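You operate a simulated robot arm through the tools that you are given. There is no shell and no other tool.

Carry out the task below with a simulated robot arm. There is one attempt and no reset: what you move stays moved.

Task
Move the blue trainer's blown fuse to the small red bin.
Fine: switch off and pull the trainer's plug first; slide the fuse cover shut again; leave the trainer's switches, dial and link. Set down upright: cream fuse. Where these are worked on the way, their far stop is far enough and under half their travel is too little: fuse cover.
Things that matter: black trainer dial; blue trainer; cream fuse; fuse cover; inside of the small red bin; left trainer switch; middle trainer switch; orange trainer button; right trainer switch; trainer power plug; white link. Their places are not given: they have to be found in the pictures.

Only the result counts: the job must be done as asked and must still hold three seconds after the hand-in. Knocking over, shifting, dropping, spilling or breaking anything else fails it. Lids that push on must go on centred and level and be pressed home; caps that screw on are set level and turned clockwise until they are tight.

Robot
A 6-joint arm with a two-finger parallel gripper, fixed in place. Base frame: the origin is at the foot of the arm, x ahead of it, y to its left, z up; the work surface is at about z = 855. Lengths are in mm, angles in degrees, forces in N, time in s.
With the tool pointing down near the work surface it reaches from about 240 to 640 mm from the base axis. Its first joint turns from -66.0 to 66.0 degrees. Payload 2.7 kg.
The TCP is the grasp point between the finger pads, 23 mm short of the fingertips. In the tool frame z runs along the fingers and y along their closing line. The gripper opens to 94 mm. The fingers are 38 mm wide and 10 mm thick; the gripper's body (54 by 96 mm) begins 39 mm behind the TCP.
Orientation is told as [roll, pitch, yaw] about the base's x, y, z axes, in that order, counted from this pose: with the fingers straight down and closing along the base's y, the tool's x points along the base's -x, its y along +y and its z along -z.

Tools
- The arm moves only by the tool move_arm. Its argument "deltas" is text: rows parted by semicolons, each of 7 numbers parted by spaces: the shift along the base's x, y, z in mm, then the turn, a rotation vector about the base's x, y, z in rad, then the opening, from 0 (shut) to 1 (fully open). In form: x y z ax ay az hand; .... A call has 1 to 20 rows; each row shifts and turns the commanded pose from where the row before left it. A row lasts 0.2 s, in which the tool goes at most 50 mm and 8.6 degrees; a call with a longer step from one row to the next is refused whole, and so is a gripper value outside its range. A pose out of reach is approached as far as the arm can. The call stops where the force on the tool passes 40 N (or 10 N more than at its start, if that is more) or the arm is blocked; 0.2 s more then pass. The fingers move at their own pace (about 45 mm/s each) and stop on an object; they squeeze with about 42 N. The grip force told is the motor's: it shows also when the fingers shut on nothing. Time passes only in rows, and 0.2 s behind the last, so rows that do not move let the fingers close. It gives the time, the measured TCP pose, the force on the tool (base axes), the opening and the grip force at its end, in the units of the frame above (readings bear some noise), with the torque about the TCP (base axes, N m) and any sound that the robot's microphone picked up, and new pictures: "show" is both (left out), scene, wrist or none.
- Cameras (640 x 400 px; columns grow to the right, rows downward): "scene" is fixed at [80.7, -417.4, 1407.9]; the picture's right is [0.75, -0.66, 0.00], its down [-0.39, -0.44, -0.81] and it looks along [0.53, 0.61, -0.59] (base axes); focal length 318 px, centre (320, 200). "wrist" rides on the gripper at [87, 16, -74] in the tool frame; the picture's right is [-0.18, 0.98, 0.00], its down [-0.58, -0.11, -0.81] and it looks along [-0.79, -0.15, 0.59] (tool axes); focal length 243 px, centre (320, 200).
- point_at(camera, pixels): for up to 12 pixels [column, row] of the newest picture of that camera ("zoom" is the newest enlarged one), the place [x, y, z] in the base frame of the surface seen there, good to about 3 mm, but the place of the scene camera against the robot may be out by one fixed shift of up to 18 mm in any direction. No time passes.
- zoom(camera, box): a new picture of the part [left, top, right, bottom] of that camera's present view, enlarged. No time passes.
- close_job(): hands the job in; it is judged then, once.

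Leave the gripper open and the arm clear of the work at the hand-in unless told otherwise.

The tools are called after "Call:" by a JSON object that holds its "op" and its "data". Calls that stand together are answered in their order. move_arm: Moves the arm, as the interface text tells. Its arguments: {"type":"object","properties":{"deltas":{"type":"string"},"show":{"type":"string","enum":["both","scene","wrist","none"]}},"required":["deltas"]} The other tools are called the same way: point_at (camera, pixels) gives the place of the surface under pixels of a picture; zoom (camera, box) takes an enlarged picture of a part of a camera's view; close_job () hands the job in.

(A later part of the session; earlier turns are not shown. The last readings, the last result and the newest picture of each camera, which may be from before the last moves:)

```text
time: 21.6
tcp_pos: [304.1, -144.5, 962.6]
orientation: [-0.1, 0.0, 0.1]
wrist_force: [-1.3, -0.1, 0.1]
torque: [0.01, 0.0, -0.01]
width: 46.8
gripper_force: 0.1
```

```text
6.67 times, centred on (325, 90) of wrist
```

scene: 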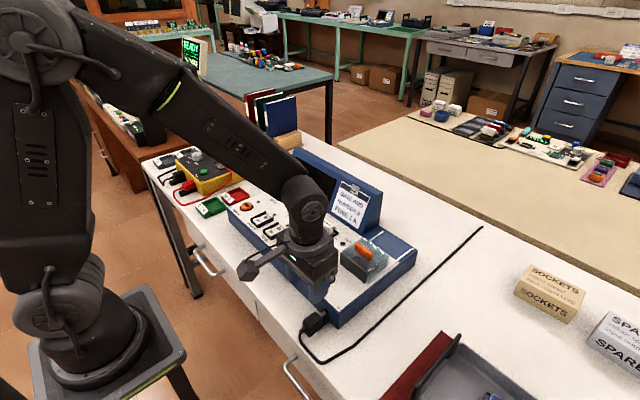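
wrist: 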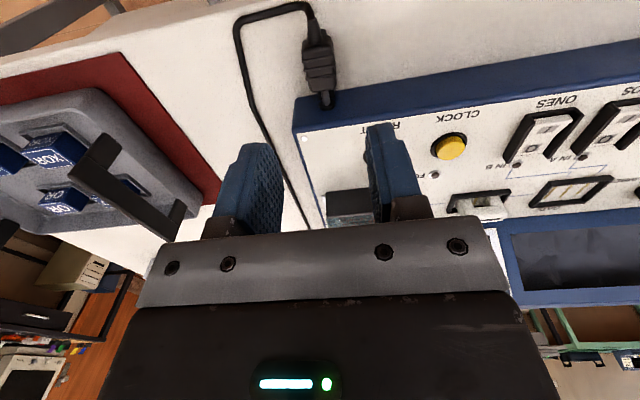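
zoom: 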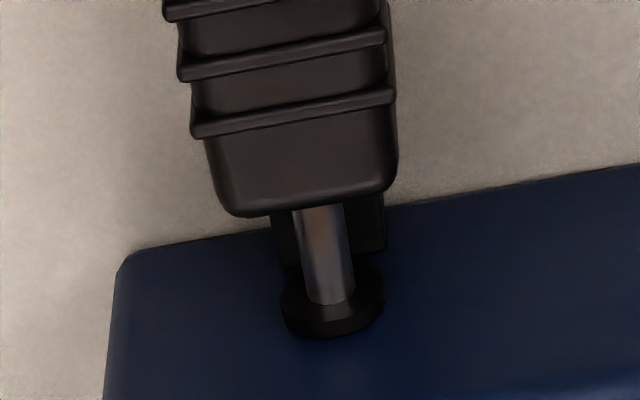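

The plug came back about 22 mm to its stop and sits on its ledge. Next I'll move over the trainer for a good look at the fuse cover.

Call:
{"op": "move_arm", "data": {"deltas": "20 0 15 0 0 0 1; 25 5 15 0 0 0 1; 25 5 15 0 0 0 1; 20 5 15 0 0 0 1; 0 0 0 0 0 0 1; 0 0 0 0 0 0 1"}}

Call:
{"op": "zoom", "data": {"camera": "wrist", "box": [200, 60, 440, 210]}}

Call:
{"op": "zoom", "data": {"camera": "scene", "box": [320, 170, 430, 290]}}

```text
time: 23.0
tcp_pos: [391.2, -126.2, 1020.0]
orientation: [0.0, 0.0, 0.1]
wrist_force: [0.5, 0.8, 0.4]
torque: [-0.02, 0.0, -0.02]
width: 93.9
gripper_force: 0.1
```

scene: 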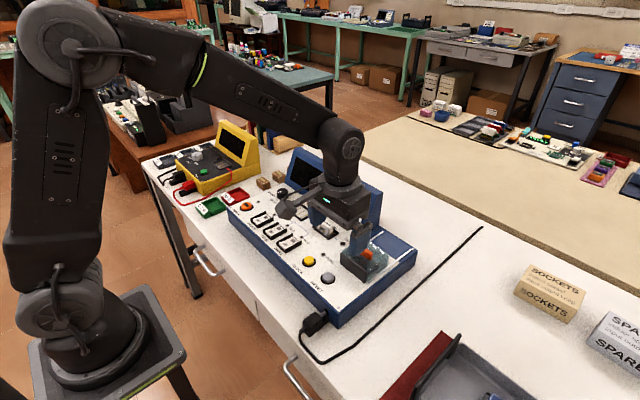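
wrist: 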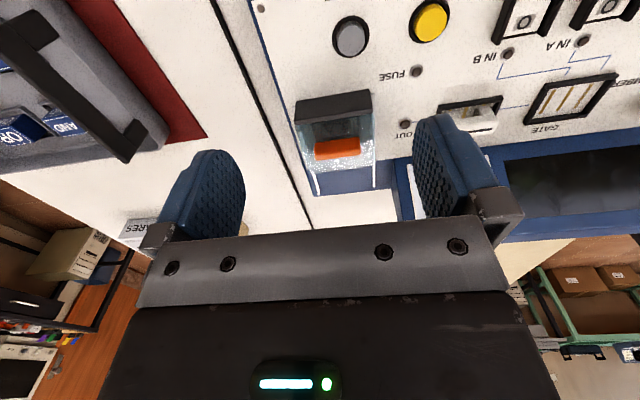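

```text
2.67 times, centred on (320, 135) of wrist
```

zoom: 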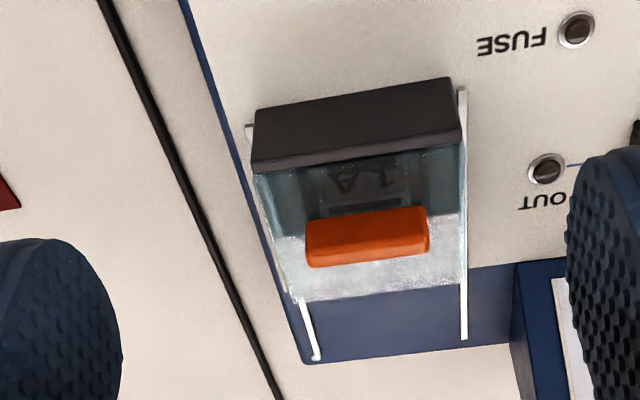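

```text
3.33 times, centred on (375, 230) of scene
```

zoom: 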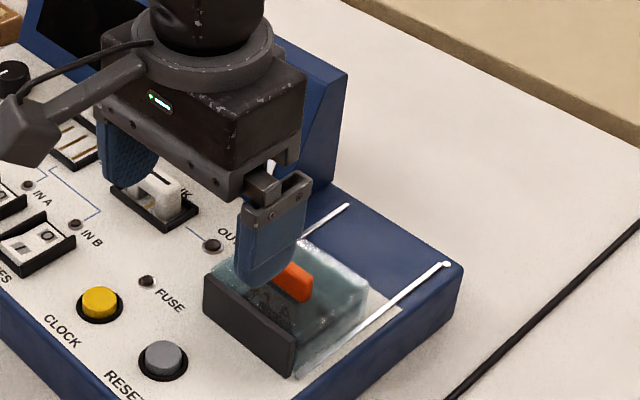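

I'll measure the tab (around (337,147)), the cover's corners, the rails, and the upright panel's end.

Call:
{"op": "point_at", "data": {"camera": "wrist", "pixels": [[337, 143], [337, 151], [337, 157], [318, 150], [358, 146], [316, 156], [333, 97], [333, 110], [297, 112], [371, 104], [373, 185], [318, 192]]}}

Call:
{"op": "point_at", "data": {"camera": "wrist", "pixels": [[373, 140], [310, 168], [370, 161], [395, 163], [400, 190], [337, 140], [350, 168], [334, 122], [310, 125], [303, 150], [360, 180], [345, 195]]}}

```text
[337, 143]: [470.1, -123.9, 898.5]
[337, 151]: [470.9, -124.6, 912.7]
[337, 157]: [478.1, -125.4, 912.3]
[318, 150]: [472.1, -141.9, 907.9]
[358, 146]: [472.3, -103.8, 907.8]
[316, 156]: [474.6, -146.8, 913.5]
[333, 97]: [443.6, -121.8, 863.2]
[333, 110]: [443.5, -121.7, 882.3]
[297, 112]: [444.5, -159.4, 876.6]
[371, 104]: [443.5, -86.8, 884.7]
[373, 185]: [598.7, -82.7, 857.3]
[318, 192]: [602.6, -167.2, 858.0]
```

```text
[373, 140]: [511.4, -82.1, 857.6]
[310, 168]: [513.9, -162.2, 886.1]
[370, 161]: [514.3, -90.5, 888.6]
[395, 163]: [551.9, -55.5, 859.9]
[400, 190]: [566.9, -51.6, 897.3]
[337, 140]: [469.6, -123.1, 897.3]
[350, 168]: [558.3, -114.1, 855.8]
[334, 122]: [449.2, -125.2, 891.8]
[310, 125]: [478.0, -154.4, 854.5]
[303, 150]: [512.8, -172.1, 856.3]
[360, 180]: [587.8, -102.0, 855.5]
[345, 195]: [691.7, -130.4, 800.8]
```

The tab is 8 mm thick at x 471–479, y −145…−103, z 891–913. The cover's top is at z≈891 and its rear at x≈514; the rails end at x≈602. I'll turn the hand +90° so the fingers close along x, and move over the tab while high.

Call:
{"op": "move_arm", "data": {"deltas": "7.5 0.2 -4 0 0 0.1428 0.5; 7.5 0.2 -4 0 0 0.1428 0.5; 7.5 0.2 -4 0 0 0.1428 0.5; 7.5 0.2 -4 0 0 0.1428 0.5; 7.5 0.2 -4 0 0 0.1428 0.5; 7.5 0.2 -4 0 0 0.1428 0.5; 7.5 0.2 -4 0 0 0.1428 0.5; 7.5 0.2 -4 0 0 0.1428 0.5; 7.5 0.2 -4 0 0 0.1428 0.5; 7.5 0.2 -4 0 0 0.1428 0.5; 7.5 0.2 0 0 0 0.1428 0.5; 0 0 0 0 0 0 0.5; 0 0 0 0 0 0 0.5"}}

```text
time: 25.8
tcp_pos: [476.5, -126.3, 979.1]
orientation: [0.1, 0.0, 90.2]
wrist_force: [0.5, -0.1, 0.1]
torque: [-0.04, 0.03, 0.0]
width: 46.8
gripper_force: 0.2
```

scene: 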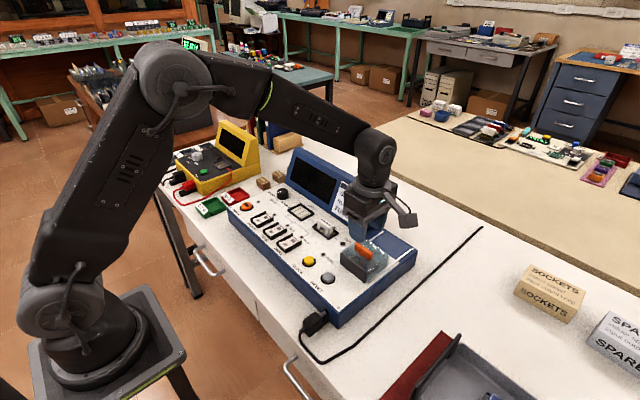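
wrist: 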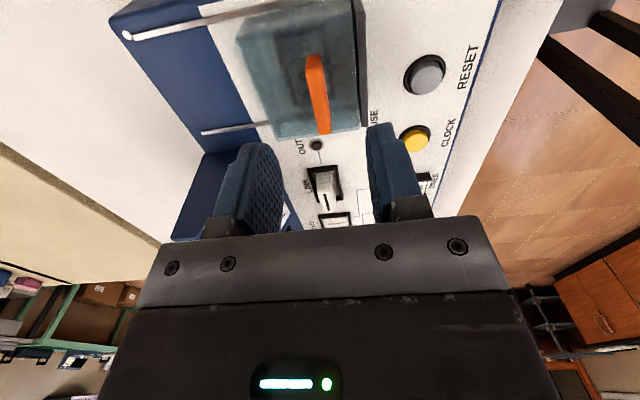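

The tab now shows between the finger lines at (317,92). I'll measure it from here.

Call:
{"op": "point_at", "data": {"camera": "wrist", "pixels": [[315, 60], [320, 95], [324, 128], [310, 90], [328, 90], [290, 60], [350, 80], [345, 60]]}}

Call:
{"op": "zoom", "data": {"camera": "wrist", "box": [220, 0, 400, 150]}}

```text
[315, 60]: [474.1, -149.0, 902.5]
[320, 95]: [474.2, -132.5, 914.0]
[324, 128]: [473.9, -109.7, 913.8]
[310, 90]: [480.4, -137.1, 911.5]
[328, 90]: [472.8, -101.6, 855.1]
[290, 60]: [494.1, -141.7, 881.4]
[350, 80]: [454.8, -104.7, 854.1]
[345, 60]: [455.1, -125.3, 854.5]
```

```text
2.67 times, centred on (310, 75) of wrist
```

zoom: 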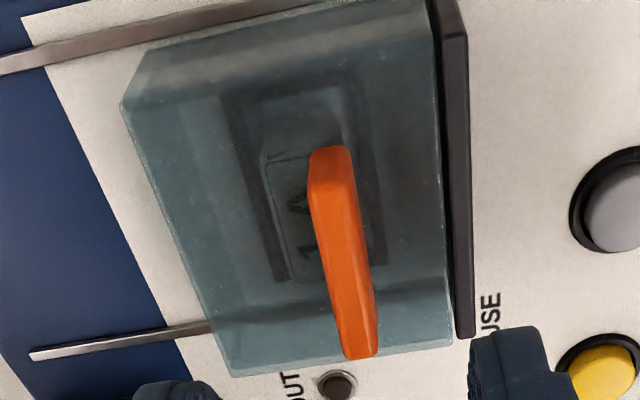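

The tab centre is at about (475,−126). I'll lower the fingers around it, keeping the tips just above the cover's top.

Call:
{"op": "move_arm", "data": {"deltas": "-0.5 0 -20 0 0 0 0.5; 0 0 -20 0 0 0 0.5; 0 0 -12 0 0 0 0.5; 0 0 -8 0 0 0 0.5; 0 0 0 0 0 0 0.5"}}

```text
time: 27.0
tcp_pos: [476.3, -127.2, 918.5]
orientation: [0.0, 0.1, 90.1]
wrist_force: [0.4, -1.1, -0.9]
torque: [0.03, 0.0, 0.02]
width: 47.0
gripper_force: 0.0
```

scene: 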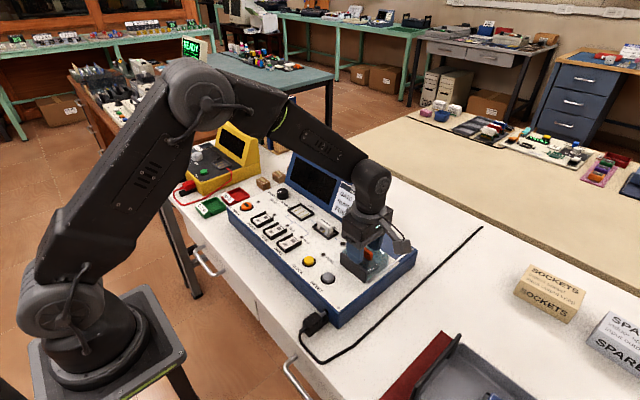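
wrist: 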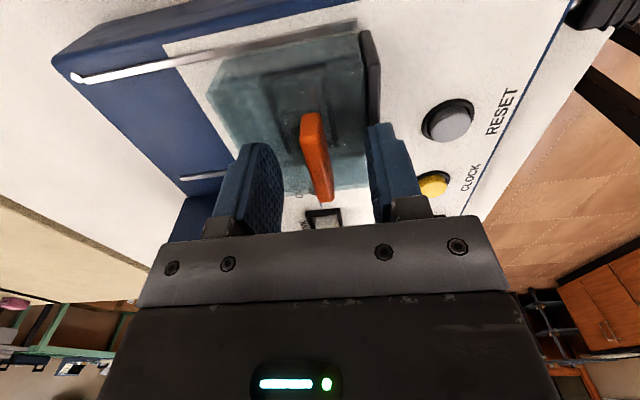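

The tab is between the fingers, so I'll close on it.

Call:
{"op": "move_arm", "data": {"deltas": "0 0 0 0 0 0 0.2; 0 0 0 0 0 0 0; 0 0 0 0 0 0 0; 0 0 0 0 0 0 0; 0 0 0 0 0 0 0", "show": "wrist"}}

```text
time: 28.2
tcp_pos: [477.6, -127.4, 918.0]
orientation: [-0.1, 0.0, 90.0]
wrist_force: [11.0, -0.6, -3.6]
torque: [-0.17, -0.13, -0.47]
width: 10.0
gripper_force: 44.9
```

wrist: 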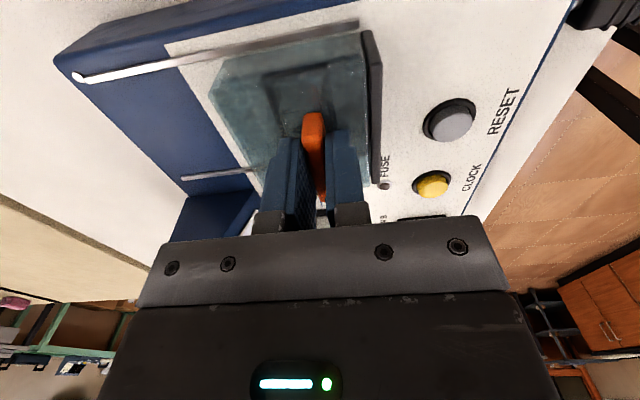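

The fingers hold the tab (10 mm). I'll slide the cover along +x in gentle steps.

Call:
{"op": "move_arm", "data": {"deltas": "2 0 0 0 0 0 0; 5 0 0 0 0 0 0; 5 0 0 0 0 0 0; 5 0 0 0 0 0 0; 5 0 0 0 0 0 0; 5 0 0 0 0 0 0; 5 0 0 0 0 0 0; 5 0 0 0 0 0 0", "show": "wrist"}}

```text
time: 30.0
tcp_pos: [513.4, -126.1, 919.2]
orientation: [0.1, 0.0, 90.0]
wrist_force: [-1.1, -2.1, -14.4]
torque: [1.1, -0.12, -0.22]
width: 9.7
gripper_force: 45.6
```

wrist: 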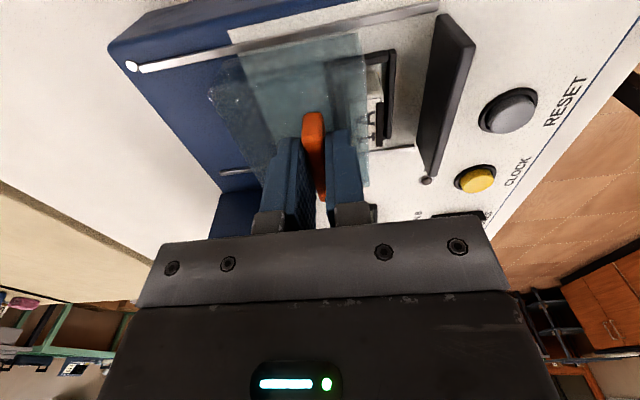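

The cover is sliding, the black front stays fixed, and the fuse pocket is starting to show. I'll continue to the far stop.

Call:
{"op": "move_arm", "data": {"deltas": "5 0 -0.5 0 0 0 0; 5 0 0 0 0 0 0; 5 0 0 0 0 0 0; 5 0 0 0 0 0 0; 5 0 0 0 0 0 0; 4 0 0 0 0 0 0; 4 0 0 0 0 0 0; 4 0 0 0 0 0 0"}}

```text
time: 31.8
tcp_pos: [550.0, -127.0, 918.8]
orientation: [0.0, 0.0, 90.1]
wrist_force: [-0.5, -10.6, -11.7]
torque: [-0.37, -0.02, -0.43]
width: 9.7
gripper_force: 45.1
```

scene: 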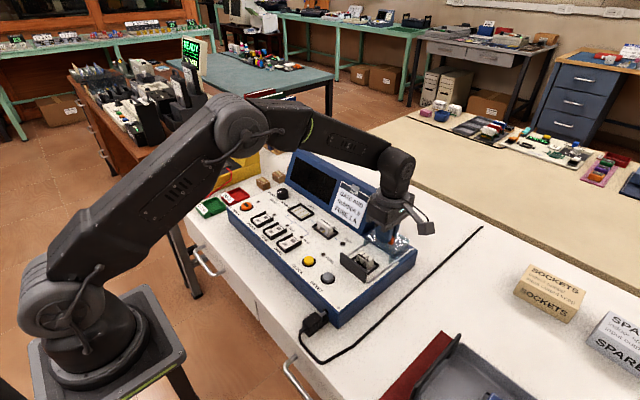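
wrist: 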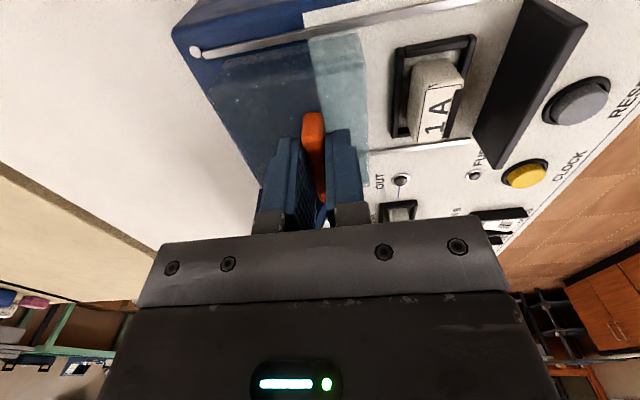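

It's 73 mm open and the fuse "1 A" is uncovered. I'll continue a bit to find the stop.

Call:
{"op": "move_arm", "data": {"deltas": "3 0 0 0 0 0 0; 3 0 0 0 0 0 0; 3 0 0 0 0 0 0; 3 0 0 0 0 0 0", "show": "wrist"}}

```text
time: 32.8
tcp_pos: [555.8, -126.3, 919.3]
orientation: [1.1, 0.0, 90.1]
wrist_force: [-13.1, 2.4, 6.8]
torque: [-0.22, -0.54, -0.17]
width: 10.0
gripper_force: 45.1
stopped in row 4: the force on the tool passed its limit at 45 N (the readings are from after the stop); the commanded pose is now the measured one
```

wrist: 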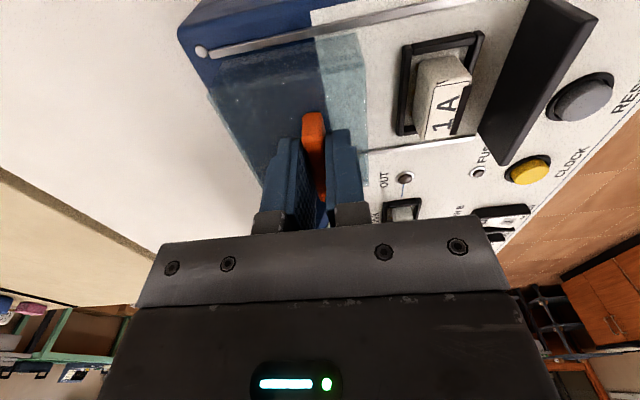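

That's the far stop, at about 79 mm. I'll release the tab and rise.

Call:
{"op": "move_arm", "data": {"deltas": "-0.5 0 0 0 0 0 0.2; 0 0 0 0 0 0 0.4; 0 0 0 0 0 0 0.5; 0 0 20 0 0 0 0.5; 0 0 30 0 0 0 0.5; -20 0 30 0 0 0 0.5; -30 0 20 0 0 0 0.5; -30 0 0 0 0 0 0.5; 0 0 0 0 0 0 0.5"}}

Call:
{"op": "zoom", "data": {"camera": "wrist", "box": [220, 0, 440, 150]}}

Call:
{"op": "zoom", "data": {"camera": "scene", "box": [310, 190, 430, 290]}}

```text
time: 34.8
tcp_pos: [478.7, -128.2, 1017.9]
orientation: [1.0, 0.0, 90.2]
wrist_force: [-0.2, 0.0, -0.6]
torque: [-0.01, -0.01, 0.01]
width: 47.0
gripper_force: 0.0
```

scene: 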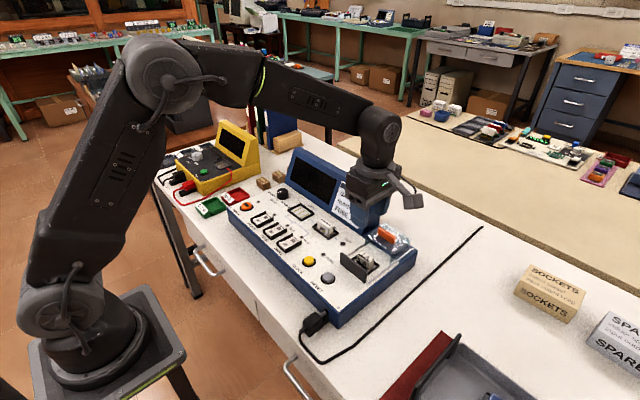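
wrist: 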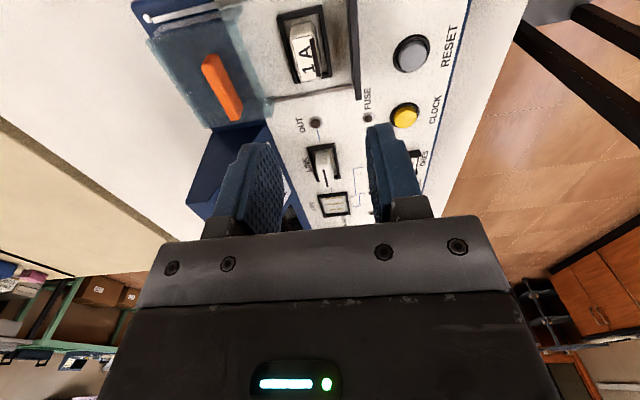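

```text
2.67 times, centred on (330, 75) of wrist
```

zoom: 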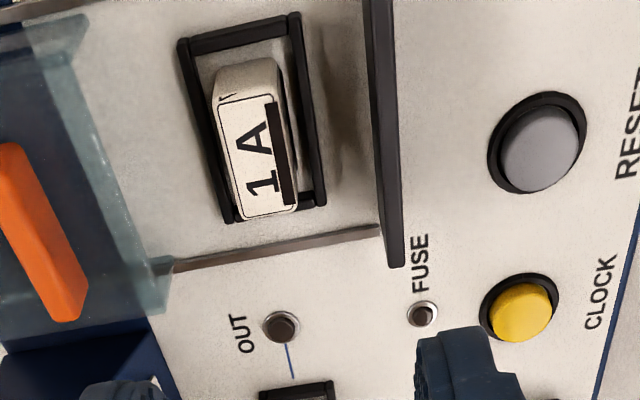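

```text
4.00 times, centred on (370, 240) of scene
```

zoom: 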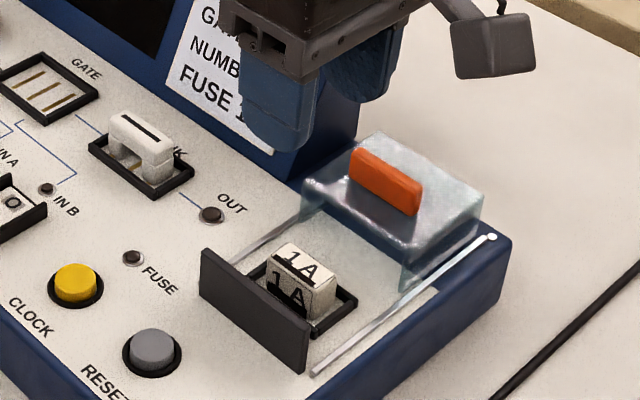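

The fuse stands in its socket, a cream block with its long side along y, and the black front shield is just in front of it. I'll measure it.

Call:
{"op": "point_at", "data": {"camera": "wrist", "pixels": [[302, 25], [312, 24], [295, 45], [303, 50], [305, 70], [318, 74], [299, 80], [322, 50], [310, 78], [350, 60], [354, 95], [325, 75]]}}

Call:
{"op": "point_at", "data": {"camera": "wrist", "pixels": [[298, 30], [317, 30], [310, 40], [320, 65], [283, 20], [285, 60], [296, 82], [328, 50], [345, 30], [270, 95], [258, 60], [330, 15]]}}

Call:
{"op": "zoom", "data": {"camera": "wrist", "box": [270, 0, 370, 100]}}

```text
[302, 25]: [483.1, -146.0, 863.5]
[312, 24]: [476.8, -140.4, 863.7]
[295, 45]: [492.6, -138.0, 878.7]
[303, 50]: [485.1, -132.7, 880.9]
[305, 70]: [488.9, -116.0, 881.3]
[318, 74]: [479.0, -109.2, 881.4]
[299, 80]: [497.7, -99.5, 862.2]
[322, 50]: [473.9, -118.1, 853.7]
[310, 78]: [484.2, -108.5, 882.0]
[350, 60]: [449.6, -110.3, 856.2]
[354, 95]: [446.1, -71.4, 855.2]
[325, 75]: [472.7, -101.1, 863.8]
```

```text
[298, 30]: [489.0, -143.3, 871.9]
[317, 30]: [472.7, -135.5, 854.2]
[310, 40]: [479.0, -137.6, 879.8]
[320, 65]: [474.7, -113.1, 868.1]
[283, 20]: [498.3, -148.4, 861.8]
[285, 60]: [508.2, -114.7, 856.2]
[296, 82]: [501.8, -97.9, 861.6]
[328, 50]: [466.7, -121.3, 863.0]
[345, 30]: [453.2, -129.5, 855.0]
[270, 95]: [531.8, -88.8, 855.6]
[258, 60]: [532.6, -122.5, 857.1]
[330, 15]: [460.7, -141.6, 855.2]
```

```text
4.00 times, centred on (320, 50) of wrist
```

zoom: 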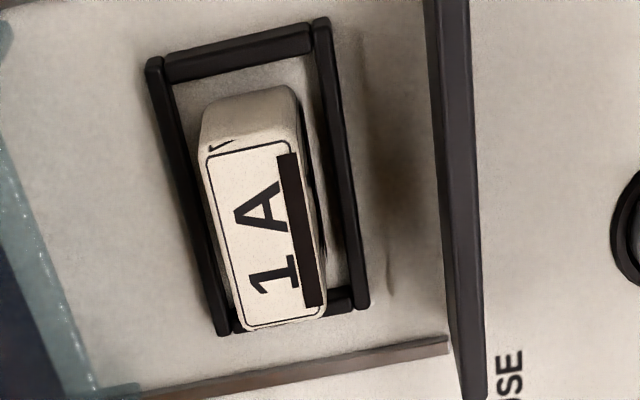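

Fuse: x≈477–493, y≈−142…−107, top z≈882. The socket ridge is at z≈863, the front shield at x≈446, and the open cover's edge at x≈523. I'll straighten the 1° roll and go above the fuse.

Call:
{"op": "move_arm", "data": {"deltas": "3 1 -20 -0.0175 0 0 0.37; 3 2 -25 0 0 0 0.37; 0 0 -25 0 0 0 0.37; 0 0 0 0 0 0 0.37; 0 0 0 0 0 0 0.37"}}

Call:
{"op": "zoom", "data": {"camera": "wrist", "box": [230, 20, 430, 170]}}

```text
time: 36.0
tcp_pos: [483.8, -123.8, 948.6]
orientation: [1.0, 0.9, 90.2]
wrist_force: [-0.1, 0.1, 0.1]
torque: [0.0, 0.03, -0.01]
width: 35.0
gripper_force: 0.0
```

scene: 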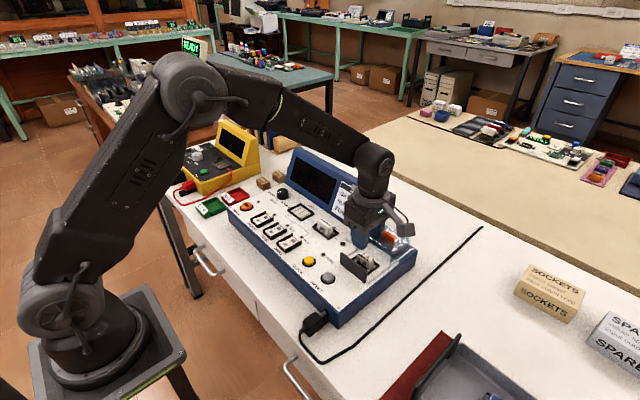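
wrist: 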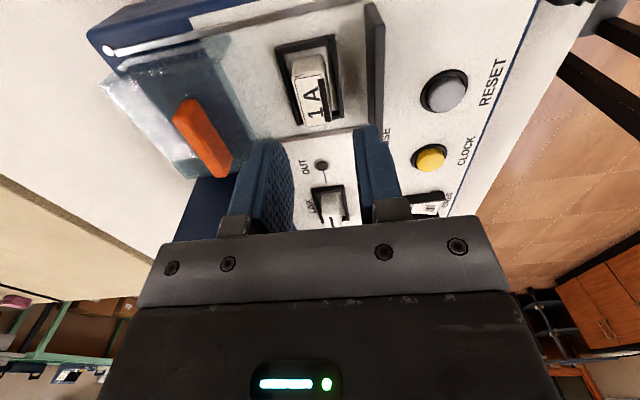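

```text
2.67 times, centred on (330, 95) of wrist
```

zoom: 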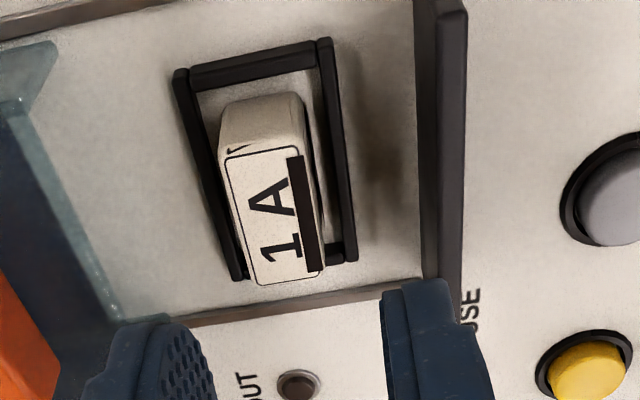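

The reading shows my correction went about the wrong axis: at 90° yaw, the "roll" is really a tilt about base y. I'll undo that, straighten properly, and re-measure the fuse.

Call:
{"op": "move_arm", "data": {"deltas": "0 0 0 0.0165 -0.0175 0 0.37; 0 0 0 0 0 0 0.37; 0 0 0 0 0 0 0.37", "show": "wrist"}}

```text
time: 36.8
tcp_pos: [482.7, -124.9, 947.6]
orientation: [0.0, -0.1, 90.1]
wrist_force: [-0.3, -0.1, -0.4]
torque: [-0.02, -0.04, -0.03]
width: 34.7
gripper_force: 0.0
```

wrist: 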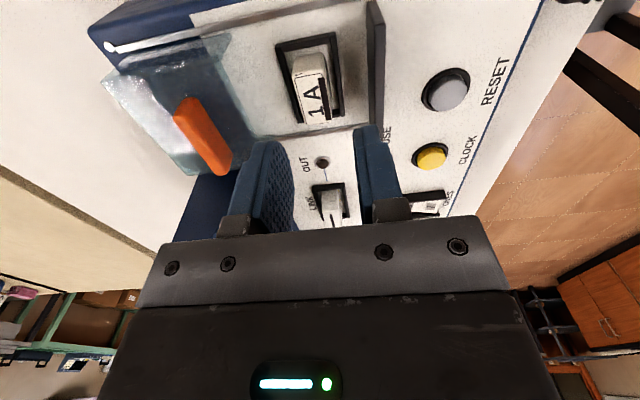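

The hand is level again. I'll measure the fuse from here.

Call:
{"op": "zoom", "data": {"camera": "wrist", "box": [250, 20, 400, 140]}}

Call:
{"op": "point_at", "data": {"camera": "wrist", "pixels": [[313, 60], [304, 80], [296, 80], [324, 80], [325, 100], [305, 118], [314, 120], [328, 115], [295, 65], [310, 90], [318, 60], [316, 105]]}}

Call:
{"op": "point_at", "data": {"camera": "wrist", "pixels": [[300, 104], [291, 55], [312, 50], [330, 95], [340, 80], [336, 40], [280, 50], [290, 100], [376, 60], [376, 110], [262, 135], [245, 125]]}}

```text
3.33 times, centred on (325, 80) of wrist
```

zoom: 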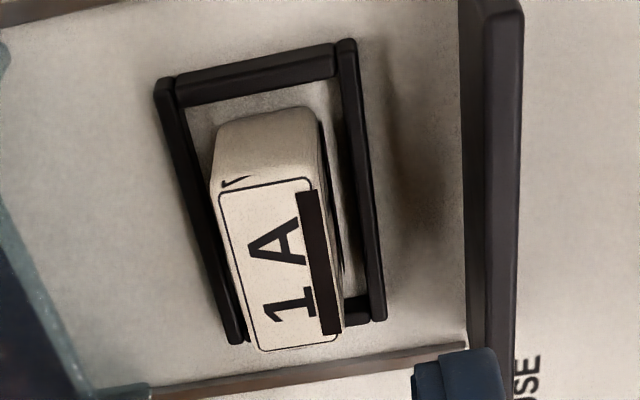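

```text
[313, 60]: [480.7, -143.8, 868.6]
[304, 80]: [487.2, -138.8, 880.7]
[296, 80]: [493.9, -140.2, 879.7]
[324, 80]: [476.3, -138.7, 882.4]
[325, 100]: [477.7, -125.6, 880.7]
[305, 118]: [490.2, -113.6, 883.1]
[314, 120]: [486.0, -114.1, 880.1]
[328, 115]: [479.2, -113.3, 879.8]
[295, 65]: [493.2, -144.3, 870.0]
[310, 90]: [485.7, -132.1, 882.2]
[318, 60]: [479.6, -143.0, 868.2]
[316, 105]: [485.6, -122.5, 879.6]
```

```text
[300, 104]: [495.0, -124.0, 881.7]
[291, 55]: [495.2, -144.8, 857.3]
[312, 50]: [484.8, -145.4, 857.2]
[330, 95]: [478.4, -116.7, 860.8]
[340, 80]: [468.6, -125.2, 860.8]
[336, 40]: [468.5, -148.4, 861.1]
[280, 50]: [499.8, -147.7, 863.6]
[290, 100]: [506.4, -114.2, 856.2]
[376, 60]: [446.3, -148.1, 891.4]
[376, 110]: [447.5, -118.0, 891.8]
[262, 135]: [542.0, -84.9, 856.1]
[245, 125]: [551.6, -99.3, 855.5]
```

Fuse: x 476–495 (centre 485.5), y −142…−109 (centre −125.5), top z≈881.5. I'll lower the fingers on both sides of it, with the tips ending just above the socket ridge.

Call:
{"op": "move_arm", "data": {"deltas": "2.5 -0.5 -20 0 0 0 0.37; 0 0 -20 0 0 0 0.37; 0 0 -12 0 0 0 0.37; 0 0 -7 0 0 0 0.37; 0 0 0 0 0 0 0.37; 0 0 0 0 0 0 0.37"}}

Call:
{"op": "zoom", "data": {"camera": "wrist", "box": [220, 60, 420, 230]}}

Call:
{"op": "zoom", "data": {"camera": "scene", "box": [310, 190, 430, 290]}}

```text
time: 38.1
tcp_pos: [484.0, -124.3, 890.0]
orientation: [0.0, 0.1, 90.1]
wrist_force: [-0.7, 0.5, -0.9]
torque: [0.0, 0.0, 0.01]
width: 35.0
gripper_force: 0.0
```

scene: 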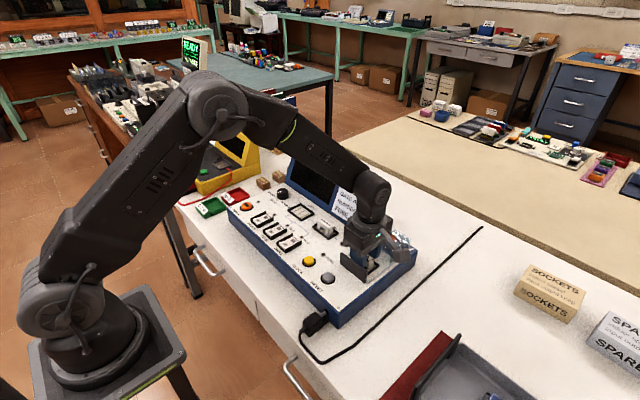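
wrist: 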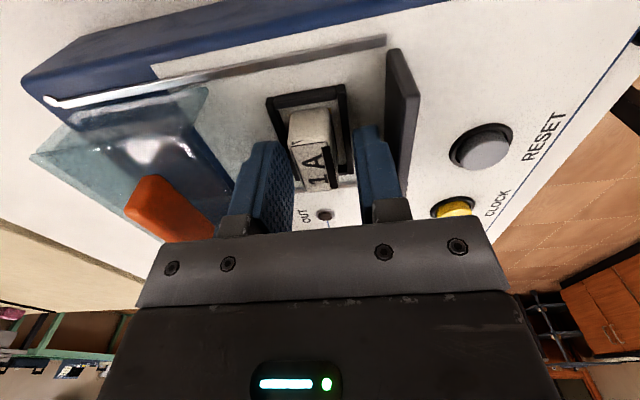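

```text
2.35 times, centred on (320, 145) of wrist
```

zoom: 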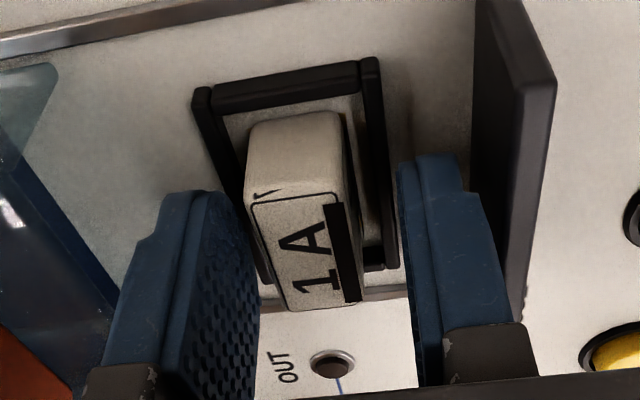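

```text
4.00 times, centred on (370, 240) of scene
```

zoom: 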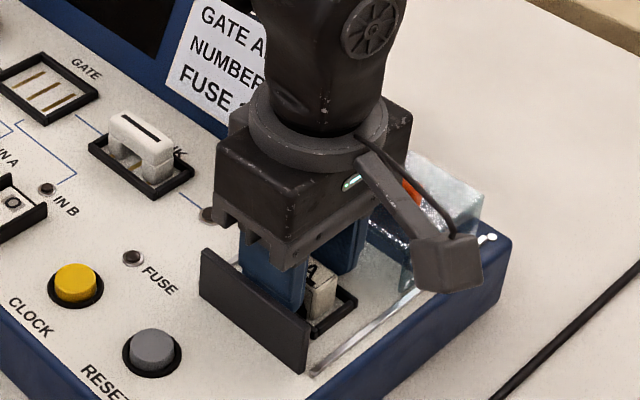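

The fuse is slightly nearer the +x finger. I'll shift +1.5 in x, lower 1.5, and close gently on it.

Call:
{"op": "move_arm", "data": {"deltas": "1.5 -0.5 -1.5 0 0 0 0.37; 0 0 0 0 0 0 0.25; 0 0 0 0 0 0 0.15; 0 0 0 0 0 0 0.1; 0 0 0 0 0 0 0.1; 0 0 0 0 0 0 0.1", "show": "wrist"}}

```text
time: 39.5
tcp_pos: [486.7, -124.0, 888.0]
orientation: [0.0, 0.0, 90.1]
wrist_force: [0.0, -0.7, 0.5]
torque: [-0.03, 0.01, 0.02]
width: 18.4
gripper_force: 41.6
```

wrist: 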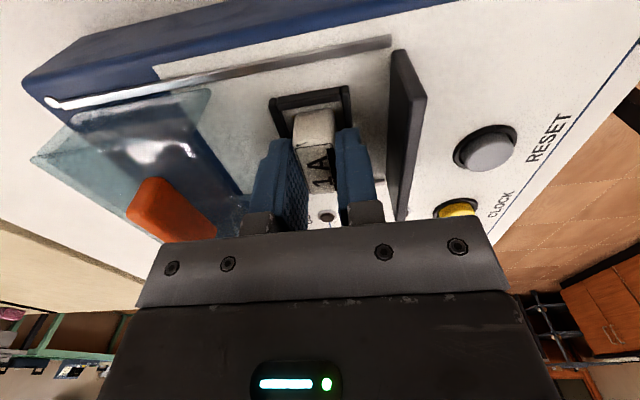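

The grip is on the fuse (18.4 mm) with no side force. I'll pull straight up.

Call:
{"op": "move_arm", "data": {"deltas": "0 0 2 0 0 0 0.1; 0 0 2 0 0 0 0.1; 0 0 3 0 0 0 0.1; 0 0 4 0 0 0 0.1; 0 0 5 0 0 0 0.1; 0 0 8 0 0 0 0.1; 0 0 12 0 0 0 0.1; 0 0 15 0 0 0 0.1; 0 0 15 0 0 0 0.1; 0 0 0 0 0 0 0.1"}}

Call:
{"op": "zoom", "data": {"camera": "scene", "box": [310, 170, 430, 270]}}

```text
time: 41.8
tcp_pos: [485.6, -125.5, 955.8]
orientation: [-0.1, 0.0, 90.1]
wrist_force: [-0.1, 0.3, 0.3]
torque: [0.0, -0.04, -0.02]
width: 18.2
gripper_force: 42.0
```

scene: 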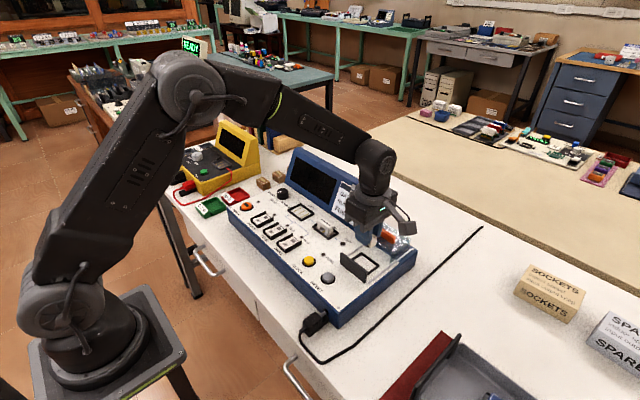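
wrist: 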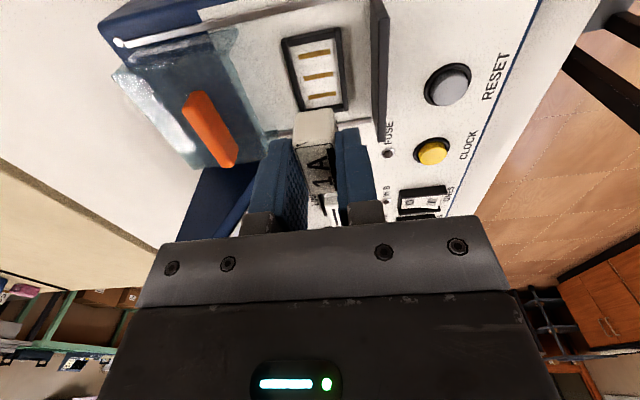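

```text
4.00 times, centred on (370, 220) of scene
```

zoom: 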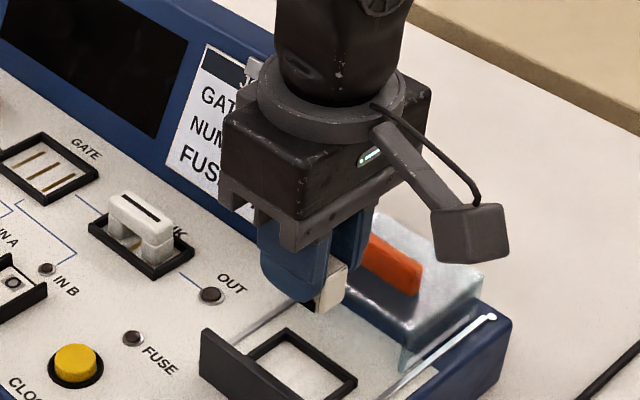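

The fuse is out cleanly and the socket with its three contacts is empty. I'll rise a little and carry it left to above the red bin, well clear of everything.

Call:
{"op": "move_arm", "data": {"deltas": "0 0 25 0 0 0 0.1; -5 20 25 0 0 0 0.1; -5 40 0 0 0 0 0.1; -5 45 0 0 0 0 0.1; -5 45 0 0 0 0 0.1; -5 45 0 0 0 0 0.1; -5 45 0 0 0 0 0.1; -5 45 0 0 0 0 0.1; -5 45 0 0 0 0 0.1; -5 45 0 0 0 0 0.1; -5 45 0 0 0 0 0.1; 0 30 0 0 0 0 0.1; 0 15 0 0 0 0 0.1; 0 0 0 0 0 0 0.1; 0 0 0 0 0 0 0.1"}}

Call:
{"op": "zoom", "data": {"camera": "wrist", "box": [180, 0, 460, 200]}}

Call:
{"op": "zoom", "data": {"camera": "scene", "box": [140, 110, 300, 220]}}

```text
time: 45.0
tcp_pos: [435.9, 342.9, 1004.4]
orientation: [0.0, 0.0, 90.1]
wrist_force: [-0.2, -0.4, 0.3]
torque: [0.01, -0.02, -0.01]
width: 18.4
gripper_force: 42.2
```

scene: 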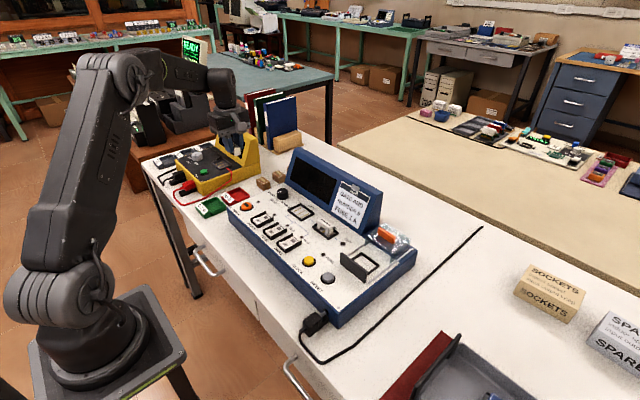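
wrist: 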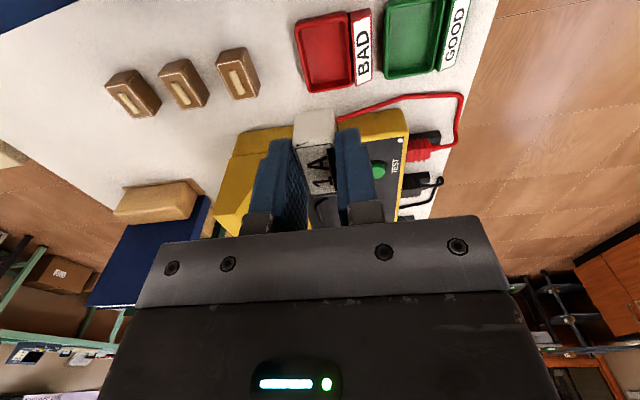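

```text
2.00 times, centred on (320, 100) of wrist
```

zoom: 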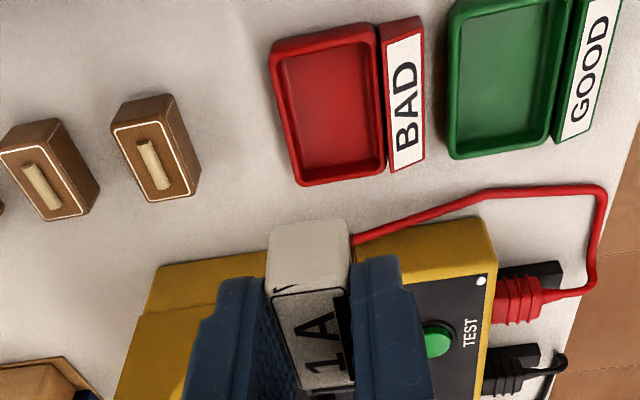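

```text
3.64 times, centred on (220, 165) of scene
```

zoom: 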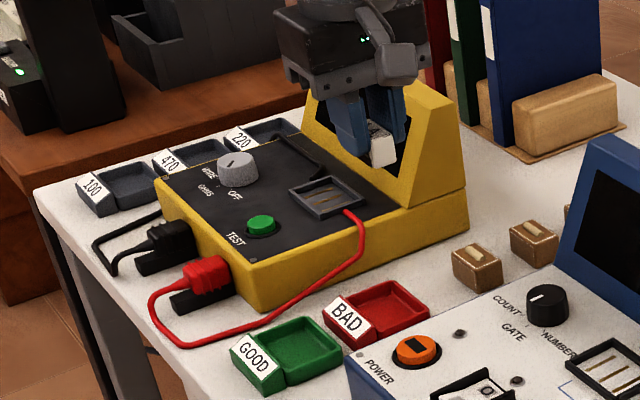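

Now above the bin zone. I'll measure the bin's inner corners, its floor, and the nearby yellow tester's edge and red lead.

Call:
{"op": "point_at", "data": {"camera": "wrist", "pixels": [[321, 25], [323, 50], [345, 50], [312, 85], [368, 80], [362, 17], [322, 88], [300, 30], [325, 52], [352, 76], [318, 82], [358, 22]]}}

Call:
{"op": "point_at", "data": {"camera": "wrist", "pixels": [[363, 55], [375, 15], [385, 80], [395, 103], [360, 112], [262, 132], [405, 112], [412, 93], [383, 40], [360, 95], [240, 72], [265, 150]]}}

Call:
{"op": "zoom", "data": {"camera": "wrist", "box": [280, 0, 400, 110]}}

```text
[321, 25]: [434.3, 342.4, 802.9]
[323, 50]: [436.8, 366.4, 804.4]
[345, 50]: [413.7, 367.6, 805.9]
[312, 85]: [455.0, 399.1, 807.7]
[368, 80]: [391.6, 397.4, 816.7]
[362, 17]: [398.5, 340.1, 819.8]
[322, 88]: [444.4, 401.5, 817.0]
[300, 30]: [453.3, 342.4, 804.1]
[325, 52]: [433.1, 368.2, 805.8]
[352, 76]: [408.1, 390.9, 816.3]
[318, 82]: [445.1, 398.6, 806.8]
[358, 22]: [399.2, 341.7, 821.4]
```

```text
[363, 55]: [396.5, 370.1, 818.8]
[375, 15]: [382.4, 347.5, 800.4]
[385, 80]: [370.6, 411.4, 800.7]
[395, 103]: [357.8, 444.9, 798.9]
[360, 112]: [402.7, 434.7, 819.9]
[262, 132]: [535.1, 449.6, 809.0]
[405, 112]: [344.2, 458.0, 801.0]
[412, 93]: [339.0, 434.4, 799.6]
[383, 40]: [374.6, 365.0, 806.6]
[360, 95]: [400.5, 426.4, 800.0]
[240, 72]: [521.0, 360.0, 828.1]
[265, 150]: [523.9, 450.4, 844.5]
```

```text
3.64 times, centred on (340, 55) of wrist
```

zoom: 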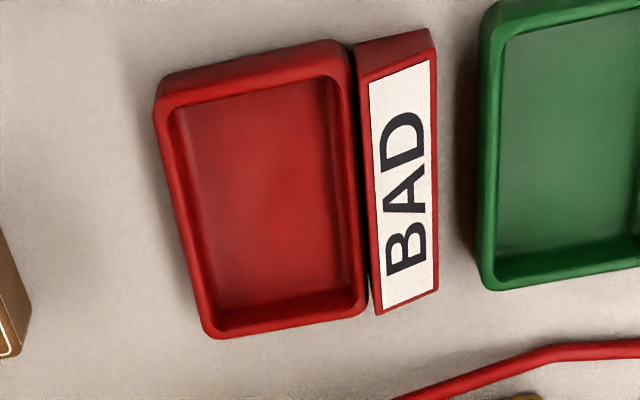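

The bin's inside is x 413–454, y 342–399, floor z≈803.5, rim z≈817. With the fingers closing along x there'd be almost no room to open. I'll turn the hand back −90° so they open along the bin's long side (y), while centring above it.

Call:
{"op": "move_arm", "data": {"deltas": "0 3 0 0 0 -0.1428 0.1; 0 3 0 0 0 -0.1428 0.1; 0 3 0 0 0 -0.1428 0.1; 0 3 0 0 0 -0.1428 0.1; 0 3 0 0 0 -0.1428 0.1; 0 3 0 0 0 -0.1428 0.1; 0 3 0 0 0 -0.1428 0.1; 0 3 0 0 0 -0.1428 0.1; 0 3 0 0 0 -0.1428 0.1; 0 2 0 0 0 -0.1428 0.1; -1 0 0 0 0 -0.1428 0.1; 0 0 -20 0 0 0 0.1; 0 0 -30 0 0 0 0.1; 0 0 -30 0 0 0 0.1; 0 0 0 0 0 0 0.1; 0 0 0 0 0 0 0.1"}}

Call:
{"op": "zoom", "data": {"camera": "scene", "box": [160, 110, 300, 220]}}

```text
time: 48.4
tcp_pos: [434.6, 368.7, 926.0]
orientation: [0.0, 0.1, 0.1]
wrist_force: [0.0, 0.5, -0.6]
torque: [-0.01, 0.0, 0.02]
width: 18.6
gripper_force: 42.1
```

scene: 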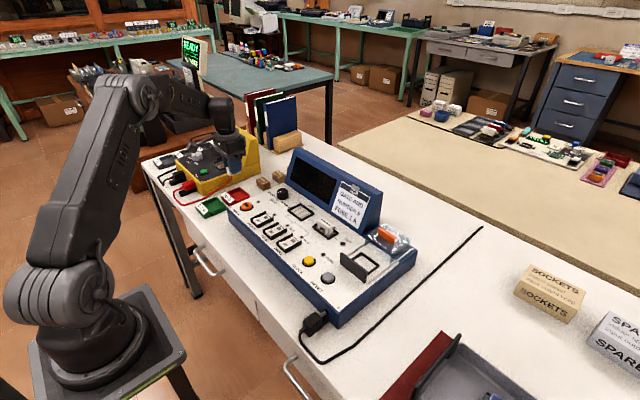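
wrist: 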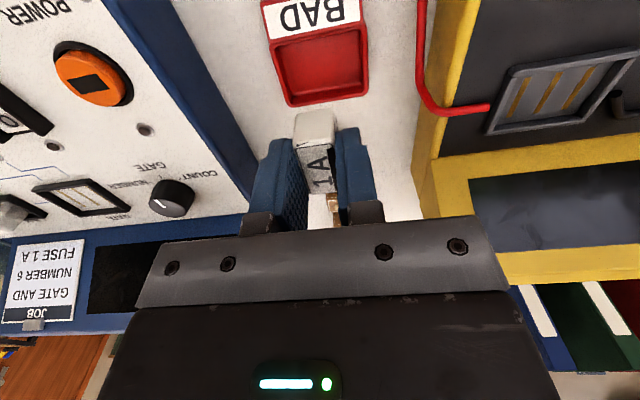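

```text
3.64 times, centred on (230, 165) of scene
```

zoom: 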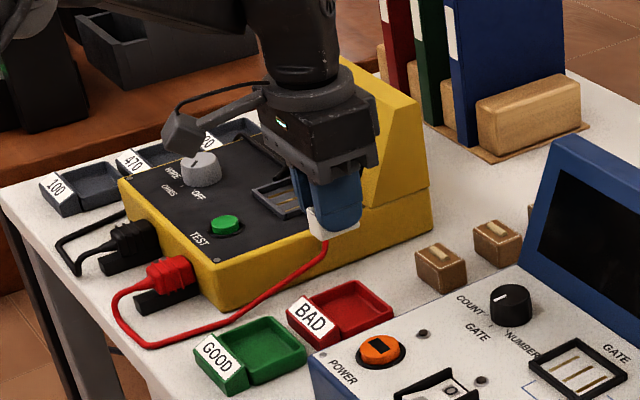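

I'll re-measure the bin from here, plus how near the yellow tester is to the hand's left side.

Call:
{"op": "point_at", "data": {"camera": "wrist", "pixels": [[280, 48], [360, 35], [290, 98], [360, 87], [320, 70], [275, 55], [368, 40], [287, 106], [367, 95], [325, 40], [318, 93], [300, 60]]}}

Call:
{"op": "point_at", "data": {"camera": "wrist", "pixels": [[435, 165], [425, 200], [440, 100], [428, 140], [455, 160], [445, 205], [420, 110], [440, 180], [460, 60], [305, 118], [330, 118], [308, 130]]}}

Call:
{"op": "zoom", "data": {"camera": "wrist", "box": [240, 0, 440, 160]}}

```text
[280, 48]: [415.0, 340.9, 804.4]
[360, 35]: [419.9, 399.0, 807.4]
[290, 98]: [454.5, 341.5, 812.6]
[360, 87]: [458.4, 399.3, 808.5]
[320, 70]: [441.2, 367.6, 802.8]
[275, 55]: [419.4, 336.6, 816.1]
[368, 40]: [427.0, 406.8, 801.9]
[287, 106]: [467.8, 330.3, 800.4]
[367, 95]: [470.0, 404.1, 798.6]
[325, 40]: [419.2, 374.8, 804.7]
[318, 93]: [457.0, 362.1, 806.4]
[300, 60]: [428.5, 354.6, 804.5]
```

```text
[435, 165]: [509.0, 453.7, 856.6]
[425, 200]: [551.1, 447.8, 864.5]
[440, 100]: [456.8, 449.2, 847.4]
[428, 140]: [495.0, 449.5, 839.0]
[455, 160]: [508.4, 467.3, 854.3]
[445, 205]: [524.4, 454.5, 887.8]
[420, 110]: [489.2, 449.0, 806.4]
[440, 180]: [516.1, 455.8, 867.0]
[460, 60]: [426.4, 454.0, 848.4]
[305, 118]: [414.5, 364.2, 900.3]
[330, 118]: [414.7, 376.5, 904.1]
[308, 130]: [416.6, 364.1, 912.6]
```

```text
2.50 times, centred on (340, 80) of wrist
```

zoom: 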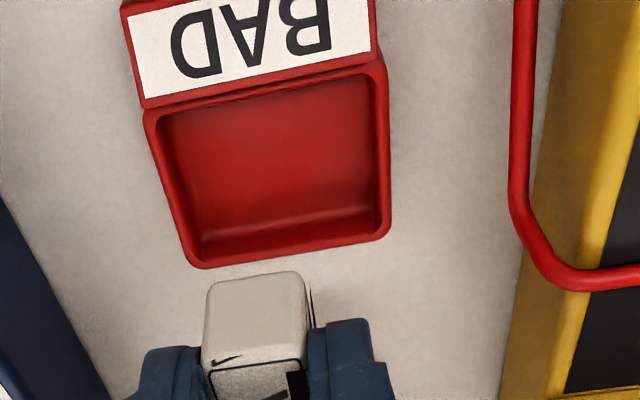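

The fuse spans x≈414.5–449 under the hand and the bin's inside is 413–457, so I'll shift +1.5 in x and +1 in y. The yellow tester (y≥447) is clear. I'll descend to about 6 mm above the floor.

Call:
{"op": "move_arm", "data": {"deltas": "1.5 1 -20 0 0 0 0.1; 0 0 -25 0 0 0 0.1; 0 0 -20 0 0 0 0.1; 0 0 -10 0 0 0 0.1; 0 0 -5 0 0 0 0.1; 0 0 0 0 0 0 0.1; 0 0 0 0 0 0 0.1"}}

Call:
{"op": "zoom", "data": {"camera": "wrist", "box": [220, 50, 420, 220]}}

Call:
{"op": "zoom", "data": {"camera": "scene", "box": [190, 150, 290, 230]}}

```text
time: 50.0
tcp_pos: [435.3, 369.3, 844.6]
orientation: [-0.1, 0.0, 0.1]
wrist_force: [-0.4, 0.0, -0.1]
torque: [-0.02, -0.01, 0.02]
width: 18.3
gripper_force: 41.7
```

scene: 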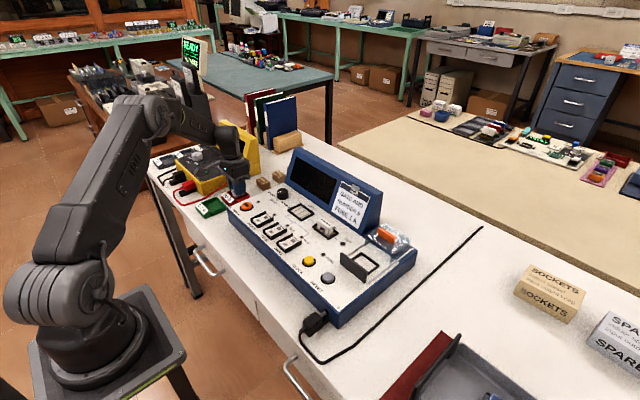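
wrist: 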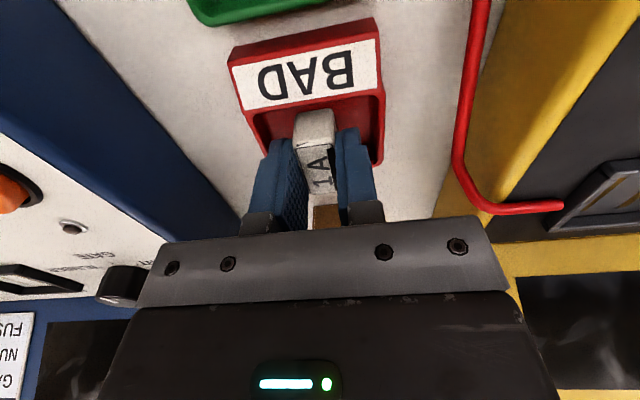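

```text
2.35 times, centred on (320, 135) of wrist
```

zoom: 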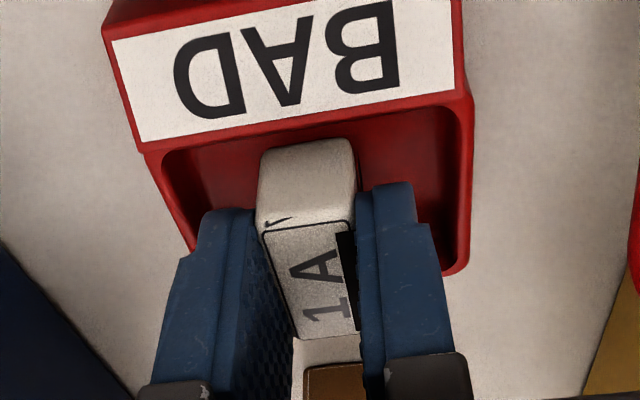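

```text
5.00 times, centred on (240, 190) of scene
```

zoom: 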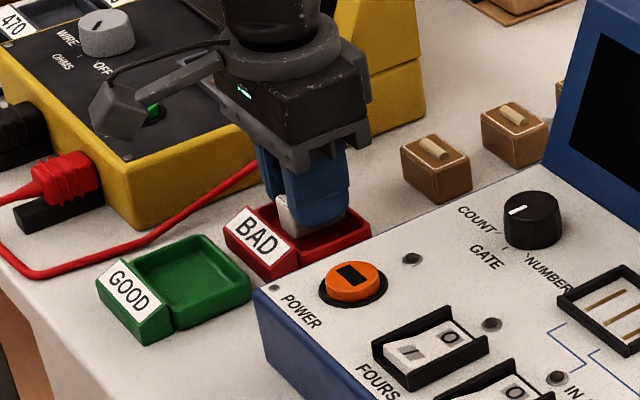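

The fuse is over the bin's inside with room all around. I'll lower in small steps until it touches the floor.

Call:
{"op": "move_arm", "data": {"deltas": "0.5 1 -2 0 0 0 0.1; 0 0 -2 0 0 0 0.1; 0 0 -1.5 0 0 0 0.1; 0 0 0 0 0 0 0.1", "show": "wrist"}}

```text
time: 51.0
tcp_pos: [437.0, 370.1, 836.8]
orientation: [0.0, 0.1, 0.1]
wrist_force: [-0.4, -0.7, 0.1]
torque: [0.0, 0.0, -0.01]
width: 18.7
gripper_force: 41.8
```

wrist: 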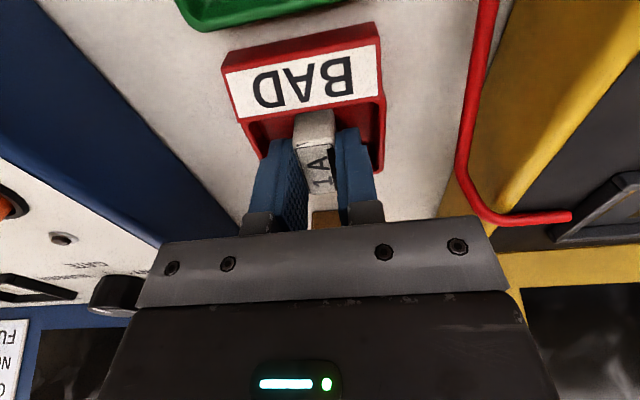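

No contact yet. I'll go on in 1 mm steps.

Call:
{"op": "move_arm", "data": {"deltas": "-0.5 0 -1 0 0 0 0.1; 0 0 -1 0 0 0 0.1; 0 0 0 0 0 0 0.1", "show": "none"}}

```text
time: 51.8
tcp_pos: [436.6, 370.5, 836.5]
orientation: [0.0, -0.1, 0.1]
wrist_force: [-0.4, 0.7, -0.2]
torque: [-0.02, 0.03, 0.02]
width: 18.4
gripper_force: 42.0
```

No contact force yet, so I'll go lower.

Call:
{"op": "move_arm", "data": {"deltas": "0 0 -1 0 0 0 0.1; 0 0 0 0 0 0 0.1; 0 0 0 0 0 0 0.1", "show": "none"}}

```text
time: 52.5
tcp_pos: [435.4, 369.8, 836.9]
orientation: [-0.1, 0.0, 0.1]
wrist_force: [-0.5, 0.0, 5.0]
torque: [-0.01, 0.04, 0.02]
width: 18.4
gripper_force: 42.4
```

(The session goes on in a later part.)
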